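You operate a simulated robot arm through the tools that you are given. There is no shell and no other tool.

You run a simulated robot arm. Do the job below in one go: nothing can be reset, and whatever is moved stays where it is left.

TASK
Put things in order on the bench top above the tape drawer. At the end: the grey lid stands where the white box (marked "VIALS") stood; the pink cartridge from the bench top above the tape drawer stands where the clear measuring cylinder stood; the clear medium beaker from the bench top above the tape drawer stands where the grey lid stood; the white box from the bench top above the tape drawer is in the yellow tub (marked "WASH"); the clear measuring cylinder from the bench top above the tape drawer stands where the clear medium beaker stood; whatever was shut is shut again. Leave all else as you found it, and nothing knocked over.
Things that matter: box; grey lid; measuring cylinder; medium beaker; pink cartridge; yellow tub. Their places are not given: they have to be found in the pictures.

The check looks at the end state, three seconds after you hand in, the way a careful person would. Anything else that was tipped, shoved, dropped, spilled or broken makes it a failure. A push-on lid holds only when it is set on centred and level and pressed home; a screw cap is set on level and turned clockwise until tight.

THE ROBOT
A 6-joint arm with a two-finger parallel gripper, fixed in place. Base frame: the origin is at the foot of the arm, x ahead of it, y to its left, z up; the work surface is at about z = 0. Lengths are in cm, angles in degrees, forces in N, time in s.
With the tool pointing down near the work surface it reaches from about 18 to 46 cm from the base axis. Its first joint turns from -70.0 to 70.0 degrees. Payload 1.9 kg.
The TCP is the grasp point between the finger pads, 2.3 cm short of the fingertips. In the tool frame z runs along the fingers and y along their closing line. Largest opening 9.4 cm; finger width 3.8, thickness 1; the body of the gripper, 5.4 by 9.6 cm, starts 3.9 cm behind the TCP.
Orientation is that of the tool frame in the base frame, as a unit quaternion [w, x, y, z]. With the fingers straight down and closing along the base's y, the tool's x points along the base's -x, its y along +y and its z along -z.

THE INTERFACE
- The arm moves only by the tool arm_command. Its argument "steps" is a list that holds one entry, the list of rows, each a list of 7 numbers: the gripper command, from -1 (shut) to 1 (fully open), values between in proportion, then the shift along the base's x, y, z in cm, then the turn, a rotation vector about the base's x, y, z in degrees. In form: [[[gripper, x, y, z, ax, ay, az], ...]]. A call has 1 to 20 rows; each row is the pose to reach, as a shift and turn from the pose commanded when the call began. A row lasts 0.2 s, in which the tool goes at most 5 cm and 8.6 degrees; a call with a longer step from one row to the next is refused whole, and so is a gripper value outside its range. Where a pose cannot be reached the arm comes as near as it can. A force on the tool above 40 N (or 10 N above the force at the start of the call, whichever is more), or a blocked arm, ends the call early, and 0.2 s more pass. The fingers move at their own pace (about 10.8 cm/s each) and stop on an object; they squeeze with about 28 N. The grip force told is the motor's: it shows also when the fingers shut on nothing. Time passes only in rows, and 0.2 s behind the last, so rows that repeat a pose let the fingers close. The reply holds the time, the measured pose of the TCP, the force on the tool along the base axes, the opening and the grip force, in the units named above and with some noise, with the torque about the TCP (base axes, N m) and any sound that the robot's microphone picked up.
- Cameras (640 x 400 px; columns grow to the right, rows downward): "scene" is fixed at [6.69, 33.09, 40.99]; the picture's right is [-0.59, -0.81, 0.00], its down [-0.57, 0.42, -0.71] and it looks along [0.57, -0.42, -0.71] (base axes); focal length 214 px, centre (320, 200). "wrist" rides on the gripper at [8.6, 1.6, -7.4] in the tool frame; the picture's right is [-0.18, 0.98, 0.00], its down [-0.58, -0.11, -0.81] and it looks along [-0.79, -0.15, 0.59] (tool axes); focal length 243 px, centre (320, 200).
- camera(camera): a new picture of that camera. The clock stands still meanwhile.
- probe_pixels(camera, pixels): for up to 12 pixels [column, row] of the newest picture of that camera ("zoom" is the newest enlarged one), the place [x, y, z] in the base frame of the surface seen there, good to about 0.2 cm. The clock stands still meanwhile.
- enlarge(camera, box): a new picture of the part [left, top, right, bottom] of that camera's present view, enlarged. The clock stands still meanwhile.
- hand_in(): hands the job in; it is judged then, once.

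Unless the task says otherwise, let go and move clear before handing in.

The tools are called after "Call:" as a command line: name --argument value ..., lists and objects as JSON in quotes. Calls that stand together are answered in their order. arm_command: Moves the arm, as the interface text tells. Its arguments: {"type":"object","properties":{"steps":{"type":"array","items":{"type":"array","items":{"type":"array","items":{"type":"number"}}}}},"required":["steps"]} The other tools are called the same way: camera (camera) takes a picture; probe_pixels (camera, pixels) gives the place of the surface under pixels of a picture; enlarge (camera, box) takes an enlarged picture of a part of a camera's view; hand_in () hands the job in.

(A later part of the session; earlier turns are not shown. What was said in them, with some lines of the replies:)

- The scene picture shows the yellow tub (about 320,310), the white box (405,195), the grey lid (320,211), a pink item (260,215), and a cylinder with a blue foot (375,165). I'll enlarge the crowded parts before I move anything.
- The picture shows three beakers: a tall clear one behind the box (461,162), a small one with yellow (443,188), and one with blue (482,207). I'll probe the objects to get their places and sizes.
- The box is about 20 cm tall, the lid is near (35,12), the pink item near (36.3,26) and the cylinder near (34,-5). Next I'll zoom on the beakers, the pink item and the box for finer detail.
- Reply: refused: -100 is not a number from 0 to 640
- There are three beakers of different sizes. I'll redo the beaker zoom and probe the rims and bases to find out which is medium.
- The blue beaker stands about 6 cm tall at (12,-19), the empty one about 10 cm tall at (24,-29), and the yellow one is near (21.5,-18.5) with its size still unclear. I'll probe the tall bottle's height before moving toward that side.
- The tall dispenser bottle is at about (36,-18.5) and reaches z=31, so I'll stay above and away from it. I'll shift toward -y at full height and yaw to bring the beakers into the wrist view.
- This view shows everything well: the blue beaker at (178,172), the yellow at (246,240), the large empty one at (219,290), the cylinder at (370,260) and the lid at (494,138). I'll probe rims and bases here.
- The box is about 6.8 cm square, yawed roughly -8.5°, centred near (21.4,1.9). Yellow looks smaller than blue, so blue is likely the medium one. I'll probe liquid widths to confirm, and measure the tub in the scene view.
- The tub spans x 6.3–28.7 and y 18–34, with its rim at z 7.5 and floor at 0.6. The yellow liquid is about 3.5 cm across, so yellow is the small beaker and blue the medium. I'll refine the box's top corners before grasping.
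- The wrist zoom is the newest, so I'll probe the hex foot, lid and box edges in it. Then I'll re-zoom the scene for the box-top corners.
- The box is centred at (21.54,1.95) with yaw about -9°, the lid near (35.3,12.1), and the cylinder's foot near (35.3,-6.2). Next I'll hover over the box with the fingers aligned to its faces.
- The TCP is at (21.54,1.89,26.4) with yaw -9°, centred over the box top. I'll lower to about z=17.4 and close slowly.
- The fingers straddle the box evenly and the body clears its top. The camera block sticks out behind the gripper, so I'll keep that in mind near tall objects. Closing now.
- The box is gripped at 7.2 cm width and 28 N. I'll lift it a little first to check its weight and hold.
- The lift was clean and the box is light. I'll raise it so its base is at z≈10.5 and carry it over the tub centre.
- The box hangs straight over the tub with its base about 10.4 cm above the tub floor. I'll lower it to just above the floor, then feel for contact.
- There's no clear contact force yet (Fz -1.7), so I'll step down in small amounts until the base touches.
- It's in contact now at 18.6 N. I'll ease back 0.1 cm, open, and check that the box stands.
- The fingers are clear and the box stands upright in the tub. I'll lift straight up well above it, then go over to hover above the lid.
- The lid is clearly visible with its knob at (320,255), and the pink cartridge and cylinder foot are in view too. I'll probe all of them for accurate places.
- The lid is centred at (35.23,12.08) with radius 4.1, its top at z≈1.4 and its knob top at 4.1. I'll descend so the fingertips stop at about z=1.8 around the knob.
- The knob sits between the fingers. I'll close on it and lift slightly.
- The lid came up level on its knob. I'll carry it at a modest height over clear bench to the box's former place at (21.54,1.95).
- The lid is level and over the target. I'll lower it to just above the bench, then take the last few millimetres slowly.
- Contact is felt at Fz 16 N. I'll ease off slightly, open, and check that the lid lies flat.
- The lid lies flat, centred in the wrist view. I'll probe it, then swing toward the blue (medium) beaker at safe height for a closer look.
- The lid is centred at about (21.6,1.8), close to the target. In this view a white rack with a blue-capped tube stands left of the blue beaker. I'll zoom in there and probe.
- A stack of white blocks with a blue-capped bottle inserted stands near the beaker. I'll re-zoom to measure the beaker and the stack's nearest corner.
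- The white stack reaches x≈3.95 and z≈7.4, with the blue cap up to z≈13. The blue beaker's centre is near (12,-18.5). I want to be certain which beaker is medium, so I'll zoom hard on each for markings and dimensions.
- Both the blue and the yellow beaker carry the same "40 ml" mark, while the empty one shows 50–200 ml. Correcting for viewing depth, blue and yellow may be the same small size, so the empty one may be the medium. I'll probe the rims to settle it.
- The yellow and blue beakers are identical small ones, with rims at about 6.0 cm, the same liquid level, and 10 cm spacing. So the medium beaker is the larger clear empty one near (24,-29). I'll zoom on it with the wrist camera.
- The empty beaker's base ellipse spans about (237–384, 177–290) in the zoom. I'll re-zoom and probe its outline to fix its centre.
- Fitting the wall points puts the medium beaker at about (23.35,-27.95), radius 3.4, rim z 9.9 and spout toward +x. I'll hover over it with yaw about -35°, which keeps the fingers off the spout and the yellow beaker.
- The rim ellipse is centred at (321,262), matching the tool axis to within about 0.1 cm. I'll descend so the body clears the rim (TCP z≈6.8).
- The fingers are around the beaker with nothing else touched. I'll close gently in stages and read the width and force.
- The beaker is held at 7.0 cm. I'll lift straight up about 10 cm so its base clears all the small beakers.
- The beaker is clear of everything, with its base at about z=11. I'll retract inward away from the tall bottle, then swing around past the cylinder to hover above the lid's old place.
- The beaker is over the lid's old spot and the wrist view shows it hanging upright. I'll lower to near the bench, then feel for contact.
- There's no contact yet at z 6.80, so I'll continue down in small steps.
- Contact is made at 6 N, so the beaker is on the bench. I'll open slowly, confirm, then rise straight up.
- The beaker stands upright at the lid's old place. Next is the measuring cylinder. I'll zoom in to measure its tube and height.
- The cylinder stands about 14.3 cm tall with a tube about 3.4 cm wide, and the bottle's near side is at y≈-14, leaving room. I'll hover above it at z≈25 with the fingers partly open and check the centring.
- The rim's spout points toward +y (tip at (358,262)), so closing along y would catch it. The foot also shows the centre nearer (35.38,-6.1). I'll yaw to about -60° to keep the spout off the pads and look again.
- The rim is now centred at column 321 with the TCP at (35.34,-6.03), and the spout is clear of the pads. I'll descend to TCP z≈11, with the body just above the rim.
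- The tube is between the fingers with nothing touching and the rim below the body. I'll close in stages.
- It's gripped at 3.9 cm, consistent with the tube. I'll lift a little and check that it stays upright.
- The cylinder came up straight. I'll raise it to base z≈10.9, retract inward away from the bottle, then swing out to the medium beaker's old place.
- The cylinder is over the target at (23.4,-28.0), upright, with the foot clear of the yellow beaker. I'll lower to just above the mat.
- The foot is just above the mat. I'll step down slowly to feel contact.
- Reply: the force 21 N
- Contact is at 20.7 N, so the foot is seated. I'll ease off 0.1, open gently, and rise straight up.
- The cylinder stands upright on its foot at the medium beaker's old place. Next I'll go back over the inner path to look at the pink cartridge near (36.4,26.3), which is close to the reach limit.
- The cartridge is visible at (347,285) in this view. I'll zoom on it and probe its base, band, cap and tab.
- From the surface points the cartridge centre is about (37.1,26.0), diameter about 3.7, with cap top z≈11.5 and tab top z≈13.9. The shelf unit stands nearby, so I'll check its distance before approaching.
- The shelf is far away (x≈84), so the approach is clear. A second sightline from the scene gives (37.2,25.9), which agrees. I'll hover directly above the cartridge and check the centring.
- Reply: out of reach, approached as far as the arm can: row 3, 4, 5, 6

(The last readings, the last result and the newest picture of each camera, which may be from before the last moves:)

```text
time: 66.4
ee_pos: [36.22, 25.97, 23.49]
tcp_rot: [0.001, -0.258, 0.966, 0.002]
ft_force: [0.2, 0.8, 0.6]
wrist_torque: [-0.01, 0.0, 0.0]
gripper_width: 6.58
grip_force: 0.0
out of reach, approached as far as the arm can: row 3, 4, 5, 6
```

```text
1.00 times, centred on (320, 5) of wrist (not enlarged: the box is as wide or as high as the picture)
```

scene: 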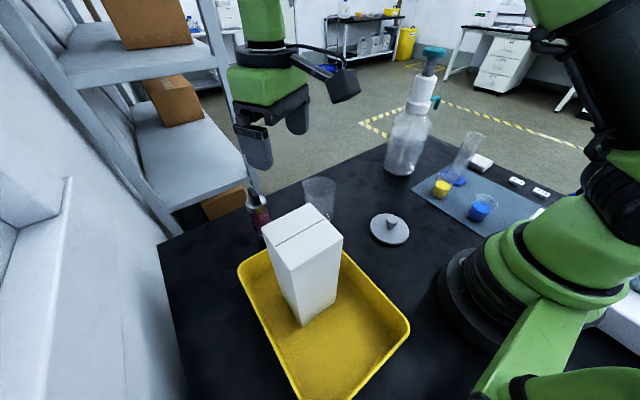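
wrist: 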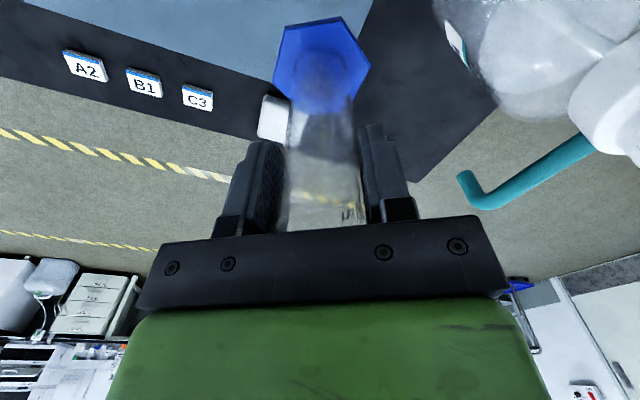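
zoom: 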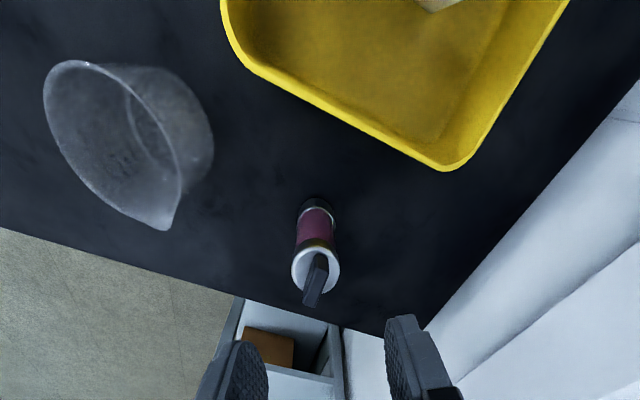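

At this height the arm stops at r≈44.6, short of the cartridge's r≈45.3; reach should grow lower down. I'll descend to z≈17 with the fingers still clear and check the reach again.

Call:
arm_command --steps '[[[0.4, 0, 0, -2, 0, 0, 0], [0.4, 0, 0, -4, 0, 0, 0], [0.4, 0, 0, -6, 0, 0, 0], [0.4, 0, 0, -6, 0, 0, 0]]]'

Call:
enlarge --camera "wrist" --box '[0, 0, 640, 10]'

```text
time: 67.4
ee_pos: [36.16, 25.91, 17.37]
tcp_rot: [0.0, -0.259, 0.966, 0.001]
ft_force: [0.6, -0.2, 0.0]
wrist_torque: [-0.02, 0.03, 0.01]
gripper_width: 6.58
grip_force: 0.1
```

```text
1.00 times, centred on (320, 5) of wrist (not enlarged: the box is as wide or as high as the picture)
```

zoom: 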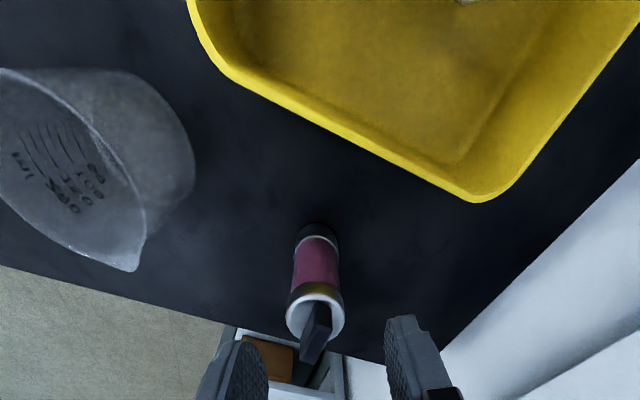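

The cap shows at (316,312), which puts the cartridge at about (37.0,25.95). I'll shift there at this height and see whether the arm reaches.

Call:
arm_command --steps '[[[0.4, 0.4, 0.02, 0, 0, 0, 0], [0.4, 0.84, 0.04, -0.5, 0, 0, 0], [0.4, 0.84, 0.04, -0.5, 0, 0, 0]]]'

Call:
enlarge --camera "wrist" --box '[0, 0, 640, 10]'

```text
time: 68.2
ee_pos: [37.11, 25.89, 17.04]
tcp_rot: [0.0, -0.26, 0.966, 0.0]
ft_force: [-0.6, -0.1, -0.2]
wrist_torque: [-0.04, -0.01, -0.02]
gripper_width: 6.58
grip_force: 0.0
```

```text
1.00 times, centred on (320, 5) of wrist (not enlarged: the box is as wide or as high as the picture)
```

zoom: 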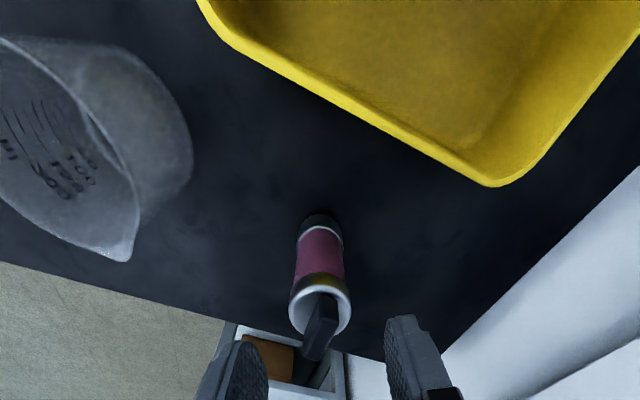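

It reaches: the TCP is at (37.11,25.89) and the cap is centred at (320,308). I'll descend partway and check the scene for clearance to the box in the tub.

Call:
arm_command --steps '[[[0.4, -0.05, 0.04, -1.5, 0, 0, 0], [0.4, -0.05, 0.04, -3, 0, 0, 0], [0.4, -0.05, 0.04, -3, 0, 0, 0]]]'

Call:
camera --camera "scene"

Call:
camera --camera "wrist"

```text
time: 69.0
ee_pos: [36.95, 25.92, 14.11]
tcp_rot: [0.0, -0.26, 0.966, 0.0]
ft_force: [0.4, 0.4, 0.3]
wrist_torque: [-0.03, 0.0, -0.01]
gripper_width: 6.58
grip_force: 0.0
```

```text
taken
```

scene: 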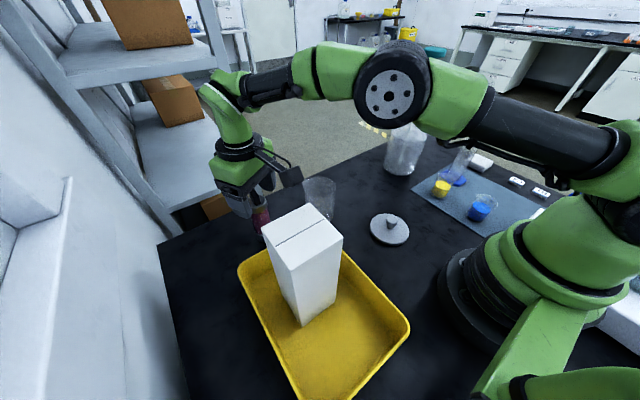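

```text
taken
```

wrist: 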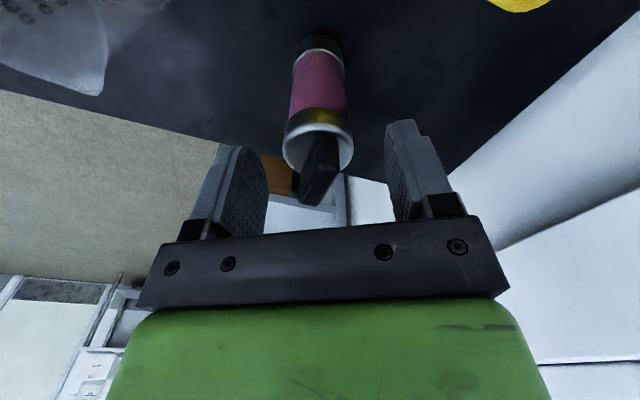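

There's plenty of clearance: the forearm is high above the box and the cartridge sits centred between the fingers. I'll go down to TCP z≈10.6, which keeps the tab just under the body.

Call:
arm_command --steps '[[[0.4, 0.05, 0.0, -1.5, 0, 0, 0], [0.4, 0.05, 0, -2.8, 0, 0, 0], [0.4, 0.05, 0, -3.4, 0, 0, 0], [0.4, 0.05, 0, -3.4, 0, 0, 0]]]'

Call:
camera --camera "wrist"

Call:
enlarge --camera "scene" --box '[200, 130, 320, 250]'

```text
time: 70.0
ee_pos: [37.06, 25.93, 10.73]
tcp_rot: [-0.001, -0.259, 0.966, 0.001]
ft_force: [-0.8, 0.1, 0.0]
wrist_torque: [0.02, 0.0, 0.02]
gripper_width: 6.57
grip_force: 0.1
```

```text
taken
```

wrist: 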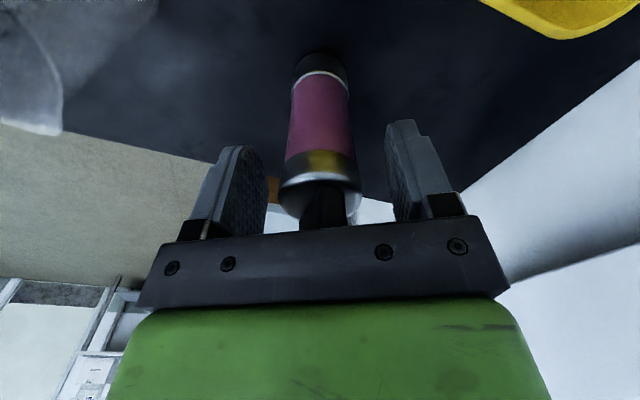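

```text
3.33 times, centred on (260, 190) of scene
```

zoom: 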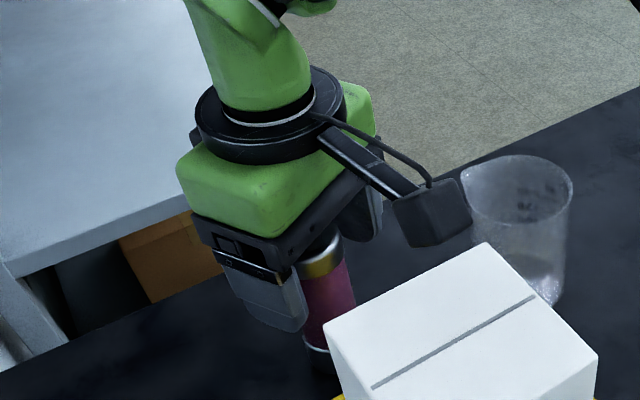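

The cartridge is centred between the pads with the tab under the body and no contact force. I'll close in stages.

Call:
arm_command --steps '[[[0.1, 0, 0, 0, 0, 0, 0], [-0.05, 0, 0, 0, 0, 0, 0], [-0.2, 0, 0, 0, 0, 0, 0], [-0.35, 0, 0, 0, 0, 0, 0], [-0.7, 0, 0, 0, 0, 0, 0], [-0.7, 0, 0, 0, 0, 0, 0]]]'

```text
time: 71.4
ee_pos: [36.99, 25.87, 10.57]
tcp_rot: [-0.001, -0.259, 0.966, 0.0]
ft_force: [0.2, -0.3, 2.6]
wrist_torque: [-0.02, -0.06, 0.01]
gripper_width: 3.92
grip_force: 28.7
```

It's gripped at 3.9 cm. I'll lift straight up a short way first to check the hold.

Call:
arm_command --steps '[[[-0.7, 0, 0, 0.5, 0, 0, 0], [-0.7, 0, 0, 1.5, 0, 0, 0], [-0.7, 0, 0, 3, 0, 0, 0], [-0.7, 0, 0, 3, 0, 0, 0]]]'

Call:
camera --camera "wrist"

Call:
enlarge --camera "scene" --box '[200, 130, 320, 250]'

```text
time: 72.4
ee_pos: [36.88, 25.93, 13.64]
tcp_rot: [0.0, -0.259, 0.966, 0.0]
ft_force: [-0.7, -0.2, -3.1]
wrist_torque: [0.01, 0.01, 0.02]
gripper_width: 3.93
grip_force: 28.0
```

```text
taken
```

wrist: 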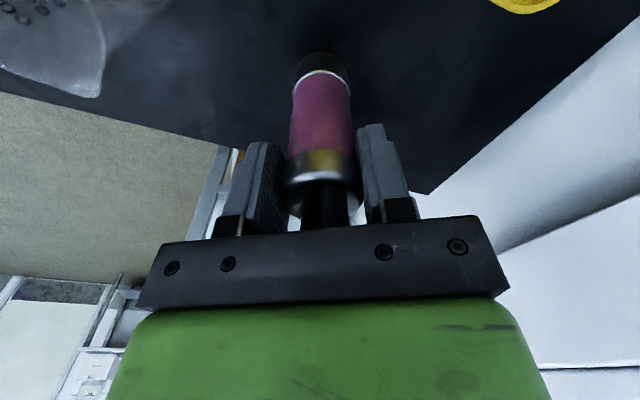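

```text
3.33 times, centred on (260, 190) of scene
```

zoom: 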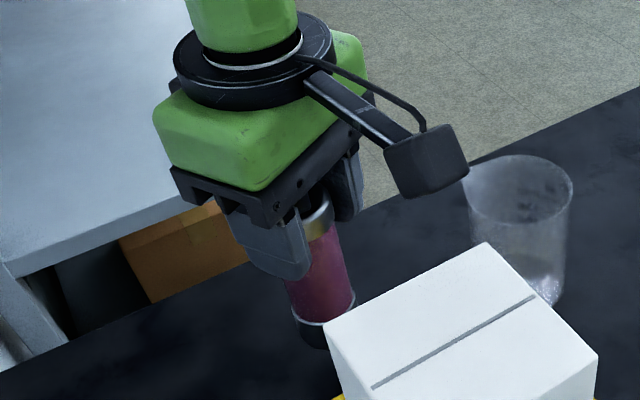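

The cartridge is lifted cleanly with a weight of about 3 N. I'll raise it while retracting, pass over the medium beaker with its base at z≈13, and hover at the cylinder's old place.

Call:
arm_command --steps '[[[-0.7, 0, 0, 2.5, 0, 0, 0], [-0.7, 0, 0, 4.5, 0, 0, 0], [-0.7, -0.8, -1.5, 6, 0, 0, -2], [-0.7, -2, -3.7, 8, 0, 0, -5], [-0.7, -3.3, -6.3, 9.8, 0, 0, -9], [-0.7, -4.3, -9.3, 10, 0, 0, -13], [-0.7, -4.8, -12.3, 10, 0, 0, -17], [-0.7, -5, -15.3, 10, 0, 0, -21], [-0.7, -5, -18.3, 10, 0, 0, -25], [-0.7, -4.5, -21.3, 10, 0, 0, -28], [-0.7, -3.8, -24.3, 10, 0, 0, -30], [-0.7, -3, -27.2, 10, 0, 0, -30], [-0.7, -2.2, -29.8, 10, 0, 0, -30], [-0.7, -1.65, -31.9, 10, 0, 0, -30], [-0.7, -1.65, -31.9, 10, 0, 0, -30], [-0.7, -1.65, -31.9, 10, 0, 0, -30]]]'

Call:
camera --camera "scene"

Call:
camera --camera "wrist"

```text
time: 75.8
ee_pos: [35.39, -6.1, 23.56]
tcp_rot: [0.0, 0.0, 1.0, 0.001]
ft_force: [0.1, -0.4, -1.5]
wrist_torque: [0.02, 0.0, 0.01]
gripper_width: 3.92
grip_force: 28.6
```

```text
taken
```

scene: 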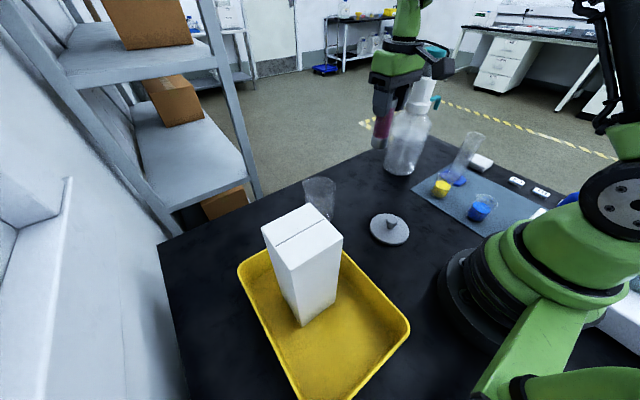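

```text
taken
```

wrist: 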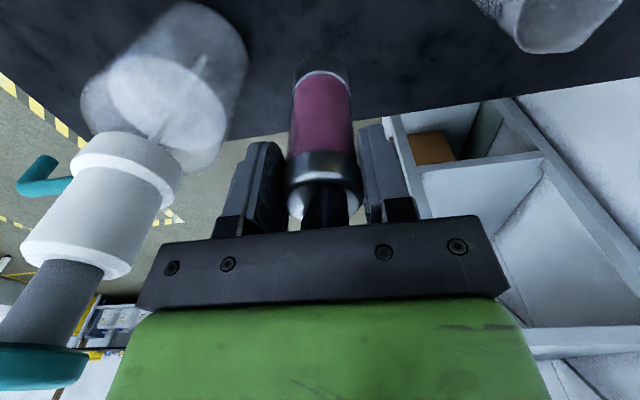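

The cartridge hangs upright over the cylinder's old spot, with the bottle well to the side. I'll lower it to just above the bench.

Call:
arm_command --steps '[[[-0.7, -0.08, 0.08, -3, 0, 0, 0], [-0.7, -0.08, 0.08, -6, 0, 0, 0], [-0.7, -0.08, 0.08, -9, 0, 0, 0], [-0.7, -0.08, 0.08, -11, 0, 0, 0], [-0.7, -0.08, 0.08, -12.2, 0, 0, 0], [-0.7, -0.08, 0.08, -12.6, 0, 0, 0], [-0.7, -0.08, 0.08, -12.6, 0, 0, 0]]]'

Call:
enlarge --camera "scene" --box '[325, 90, 445, 210]'

```text
time: 77.4
ee_pos: [35.2, -5.9, 11.0]
tcp_rot: [0.0, -0.001, 1.0, 0.0]
ft_force: [0.6, -0.1, -1.5]
wrist_torque: [-0.02, 0.03, -0.01]
gripper_width: 3.93
grip_force: 27.9
```

```text
3.33 times, centred on (385, 150) of scene
```

zoom: 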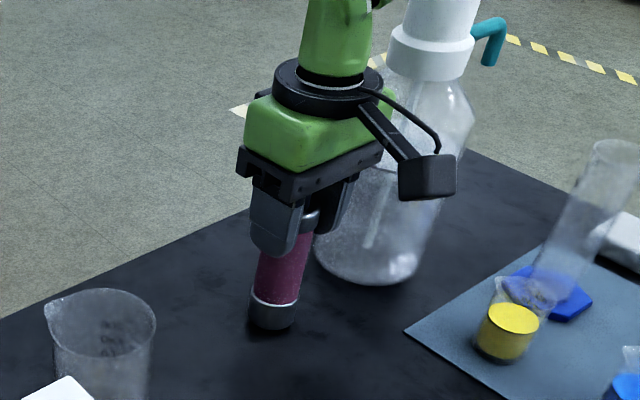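

The base is just above the bench. I'll step down slowly for contact.

Call:
arm_command --steps '[[[-0.7, 0, 0, -0.1, 0, 0, 0], [-0.7, 0, 0, -0.2, 0, 0, 0], [-0.7, 0, 0, -0.28, 0, 0, 0], [-0.7, 0, 0, -0.28, 0, 0, 0]]]'

```text
time: 78.4
ee_pos: [35.46, -5.87, 10.74]
tcp_rot: [0.0, 0.0, 1.0, 0.0]
ft_force: [0.1, -0.7, -2.0]
wrist_torque: [0.04, 0.03, -0.01]
gripper_width: 3.94
grip_force: 28.8
```

Call:
arm_command --steps '[[[-0.7, 0, 0, -0.08, 0, 0, 0], [-0.7, 0, 0, -0.14, 0, 0, 0], [-0.7, 0, 0, -0.14, 0, 0, 0]]]'

```text
time: 79.2
ee_pos: [35.26, -5.86, 10.6]
tcp_rot: [0.001, -0.001, 1.0, -0.001]
ft_force: [-2.9, 1.2, 22.7]
wrist_torque: [0.36, -0.08, 0.1]
gripper_width: 3.9
grip_force: 27.8
```

Contact is at 22.7 N, so it is standing on the bench. I'll ease off 0.1, open gently, and rise straight up.

Call:
arm_command --steps '[[[-0.7, 0, 0, 0.08, 0, 0, 0], [-0.7, 0, 0, 0.1, 0, 0, 0], [-0.25, 0, 0, 0.1, 0, 0, 0], [-0.1, 0, 0, 0.1, 0, 0, 0], [0.2, 0, 0, 0.1, 0, 0, 0], [0.4, 0, 0, 0.1, 0, 0, 0], [0.4, 0, 0, 0.1, 0, 0, 0], [0.4, 0, 0, 2, 0, 0, 0], [0.4, 0, 0, 5, 0, 0, 0], [0.4, 0, 0, 9, 0, 0, 0], [0.4, 0, 0, 13, 0, 0, 0], [0.4, 0, 0, 15, 0, 0, 0], [0.4, 0, 0, 15, 0, 0, 0]]]'

Call:
enlarge --camera "wrist" --box '[0, 0, 640, 10]'

Call:
camera --camera "scene"

```text
time: 82.0
ee_pos: [35.16, -6.01, 25.63]
tcp_rot: [0.0, 0.0, 1.0, 0.0]
ft_force: [1.1, -1.0, 0.2]
wrist_torque: [0.03, 0.02, 0.0]
gripper_width: 6.59
grip_force: 0.1
```

```text
1.00 times, centred on (320, 5) of wrist (not enlarged: the box is as wide or as high as the picture)
```

zoom: 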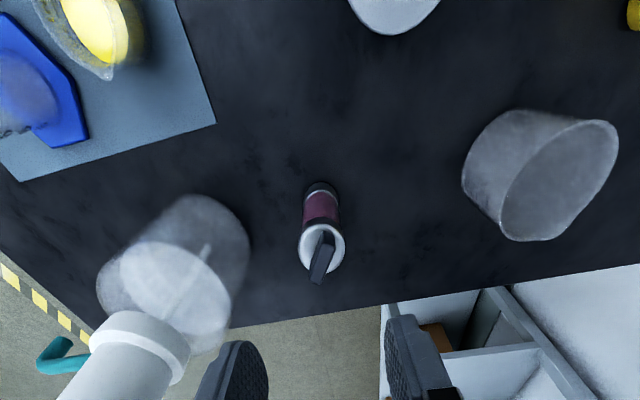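

```text
taken
```

scene: 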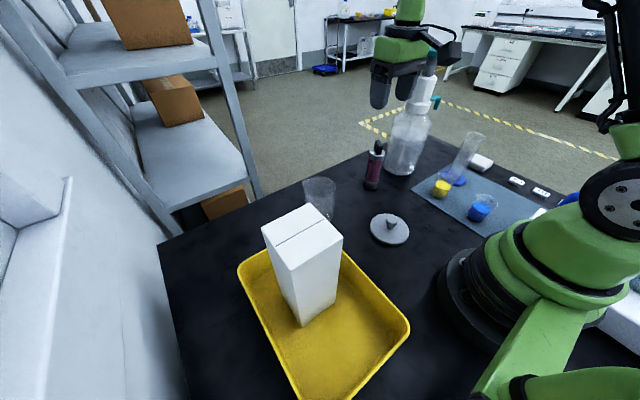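

All five items now stand in their places. I'll back off to a pose like the start and check everything in fresh pictures.

Call:
arm_command --steps '[[[0.4, 0, 0, 4, 0, 0, 0], [0.4, -1, 1, 7, 0, 0, 0], [0.6, -2.5, 3, 9.5, 0, 0, 0], [0.8, -4, 6, 10.8, 0, 0, 0], [1, -5.5, 8.5, 10.8, 0, 0, 0], [1, -6.4, 10, 10.8, 0, 0, 0], [1, -6.4, 10, 10.8, 0, 0, 0]]]'

Call:
enlarge --camera "wrist" --box '[0, 0, 640, 10]'

Call:
enlarge --camera "scene" --box '[360, 110, 560, 235]'

Call:
camera --camera "scene"

```text
time: 83.6
ee_pos: [28.9, 4.14, 36.58]
tcp_rot: [0.001, 0.0, 1.0, 0.001]
ft_force: [0.3, 0.0, 0.9]
wrist_torque: [0.0, 0.02, -0.02]
gripper_width: 9.43
grip_force: 0.1
```

```text
1.00 times, centred on (320, 5) of wrist (not enlarged: the box is as wide or as high as the picture)
```

zoom: 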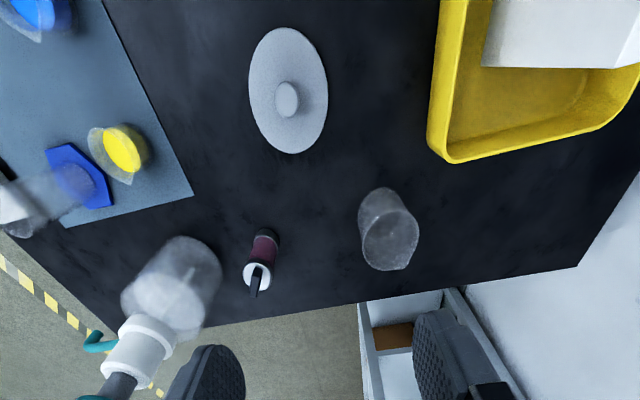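

```text
3.20 times, centred on (460, 172) of scene
```

zoom: 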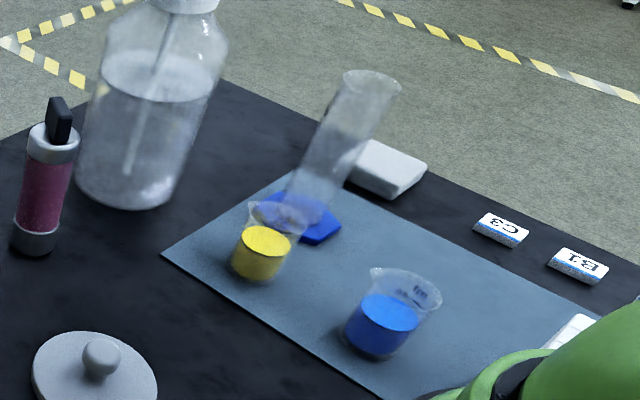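

```text
taken
```

scene: 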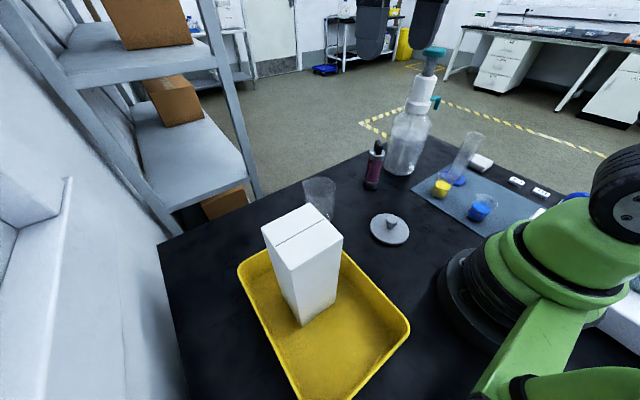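

The final pictures show the box upright in the yellow tub, the lid flat at the box's place, and the medium beaker at the lid's place. The pink cartridge stands at the cylinder's place and the cylinder at the beaker's place. The small beakers, bottle, blocks and labels look undisturbed, and the gripper is empty and clear, so I'm handing in.

Call:
hand_in

```text
The job is handed in.
```

The job is handed in, and all five items are in their new places on the bench top. I don't have the check's result. In my last pictures nothing was knocked over and the gripper was empty and clear.

| Item | Where it is now | Position (x, y in cm) |
|---|---|---|
| White box (VIALS) | Standing upright in the yellow tub | about (20, 26) |
| Grey lid | Where the box stood | about (21.6, 1.8), within 0.2 cm of the box's centre |
| Clear medium beaker | Where the lid stood | about (35.3, 12.1) |
| Measuring cylinder | Where the medium beaker stood | about (23.4, -28.0) |
| Pink cartridge | Where the cylinder stood | about (35.3, -6.0) |

- **Which beaker is the medium one:** I took it to be the larger, empty one, marked 50 to 200 ml. The yellow and blue beakers turned out to be the same small size, so I left both alone.
- **Shut things:** I opened nothing, so there was nothing to shut again.
- **Everything else:** the tall bottle, the white block stack, the small labelled blocks and the two small beakers look as they did at the start.
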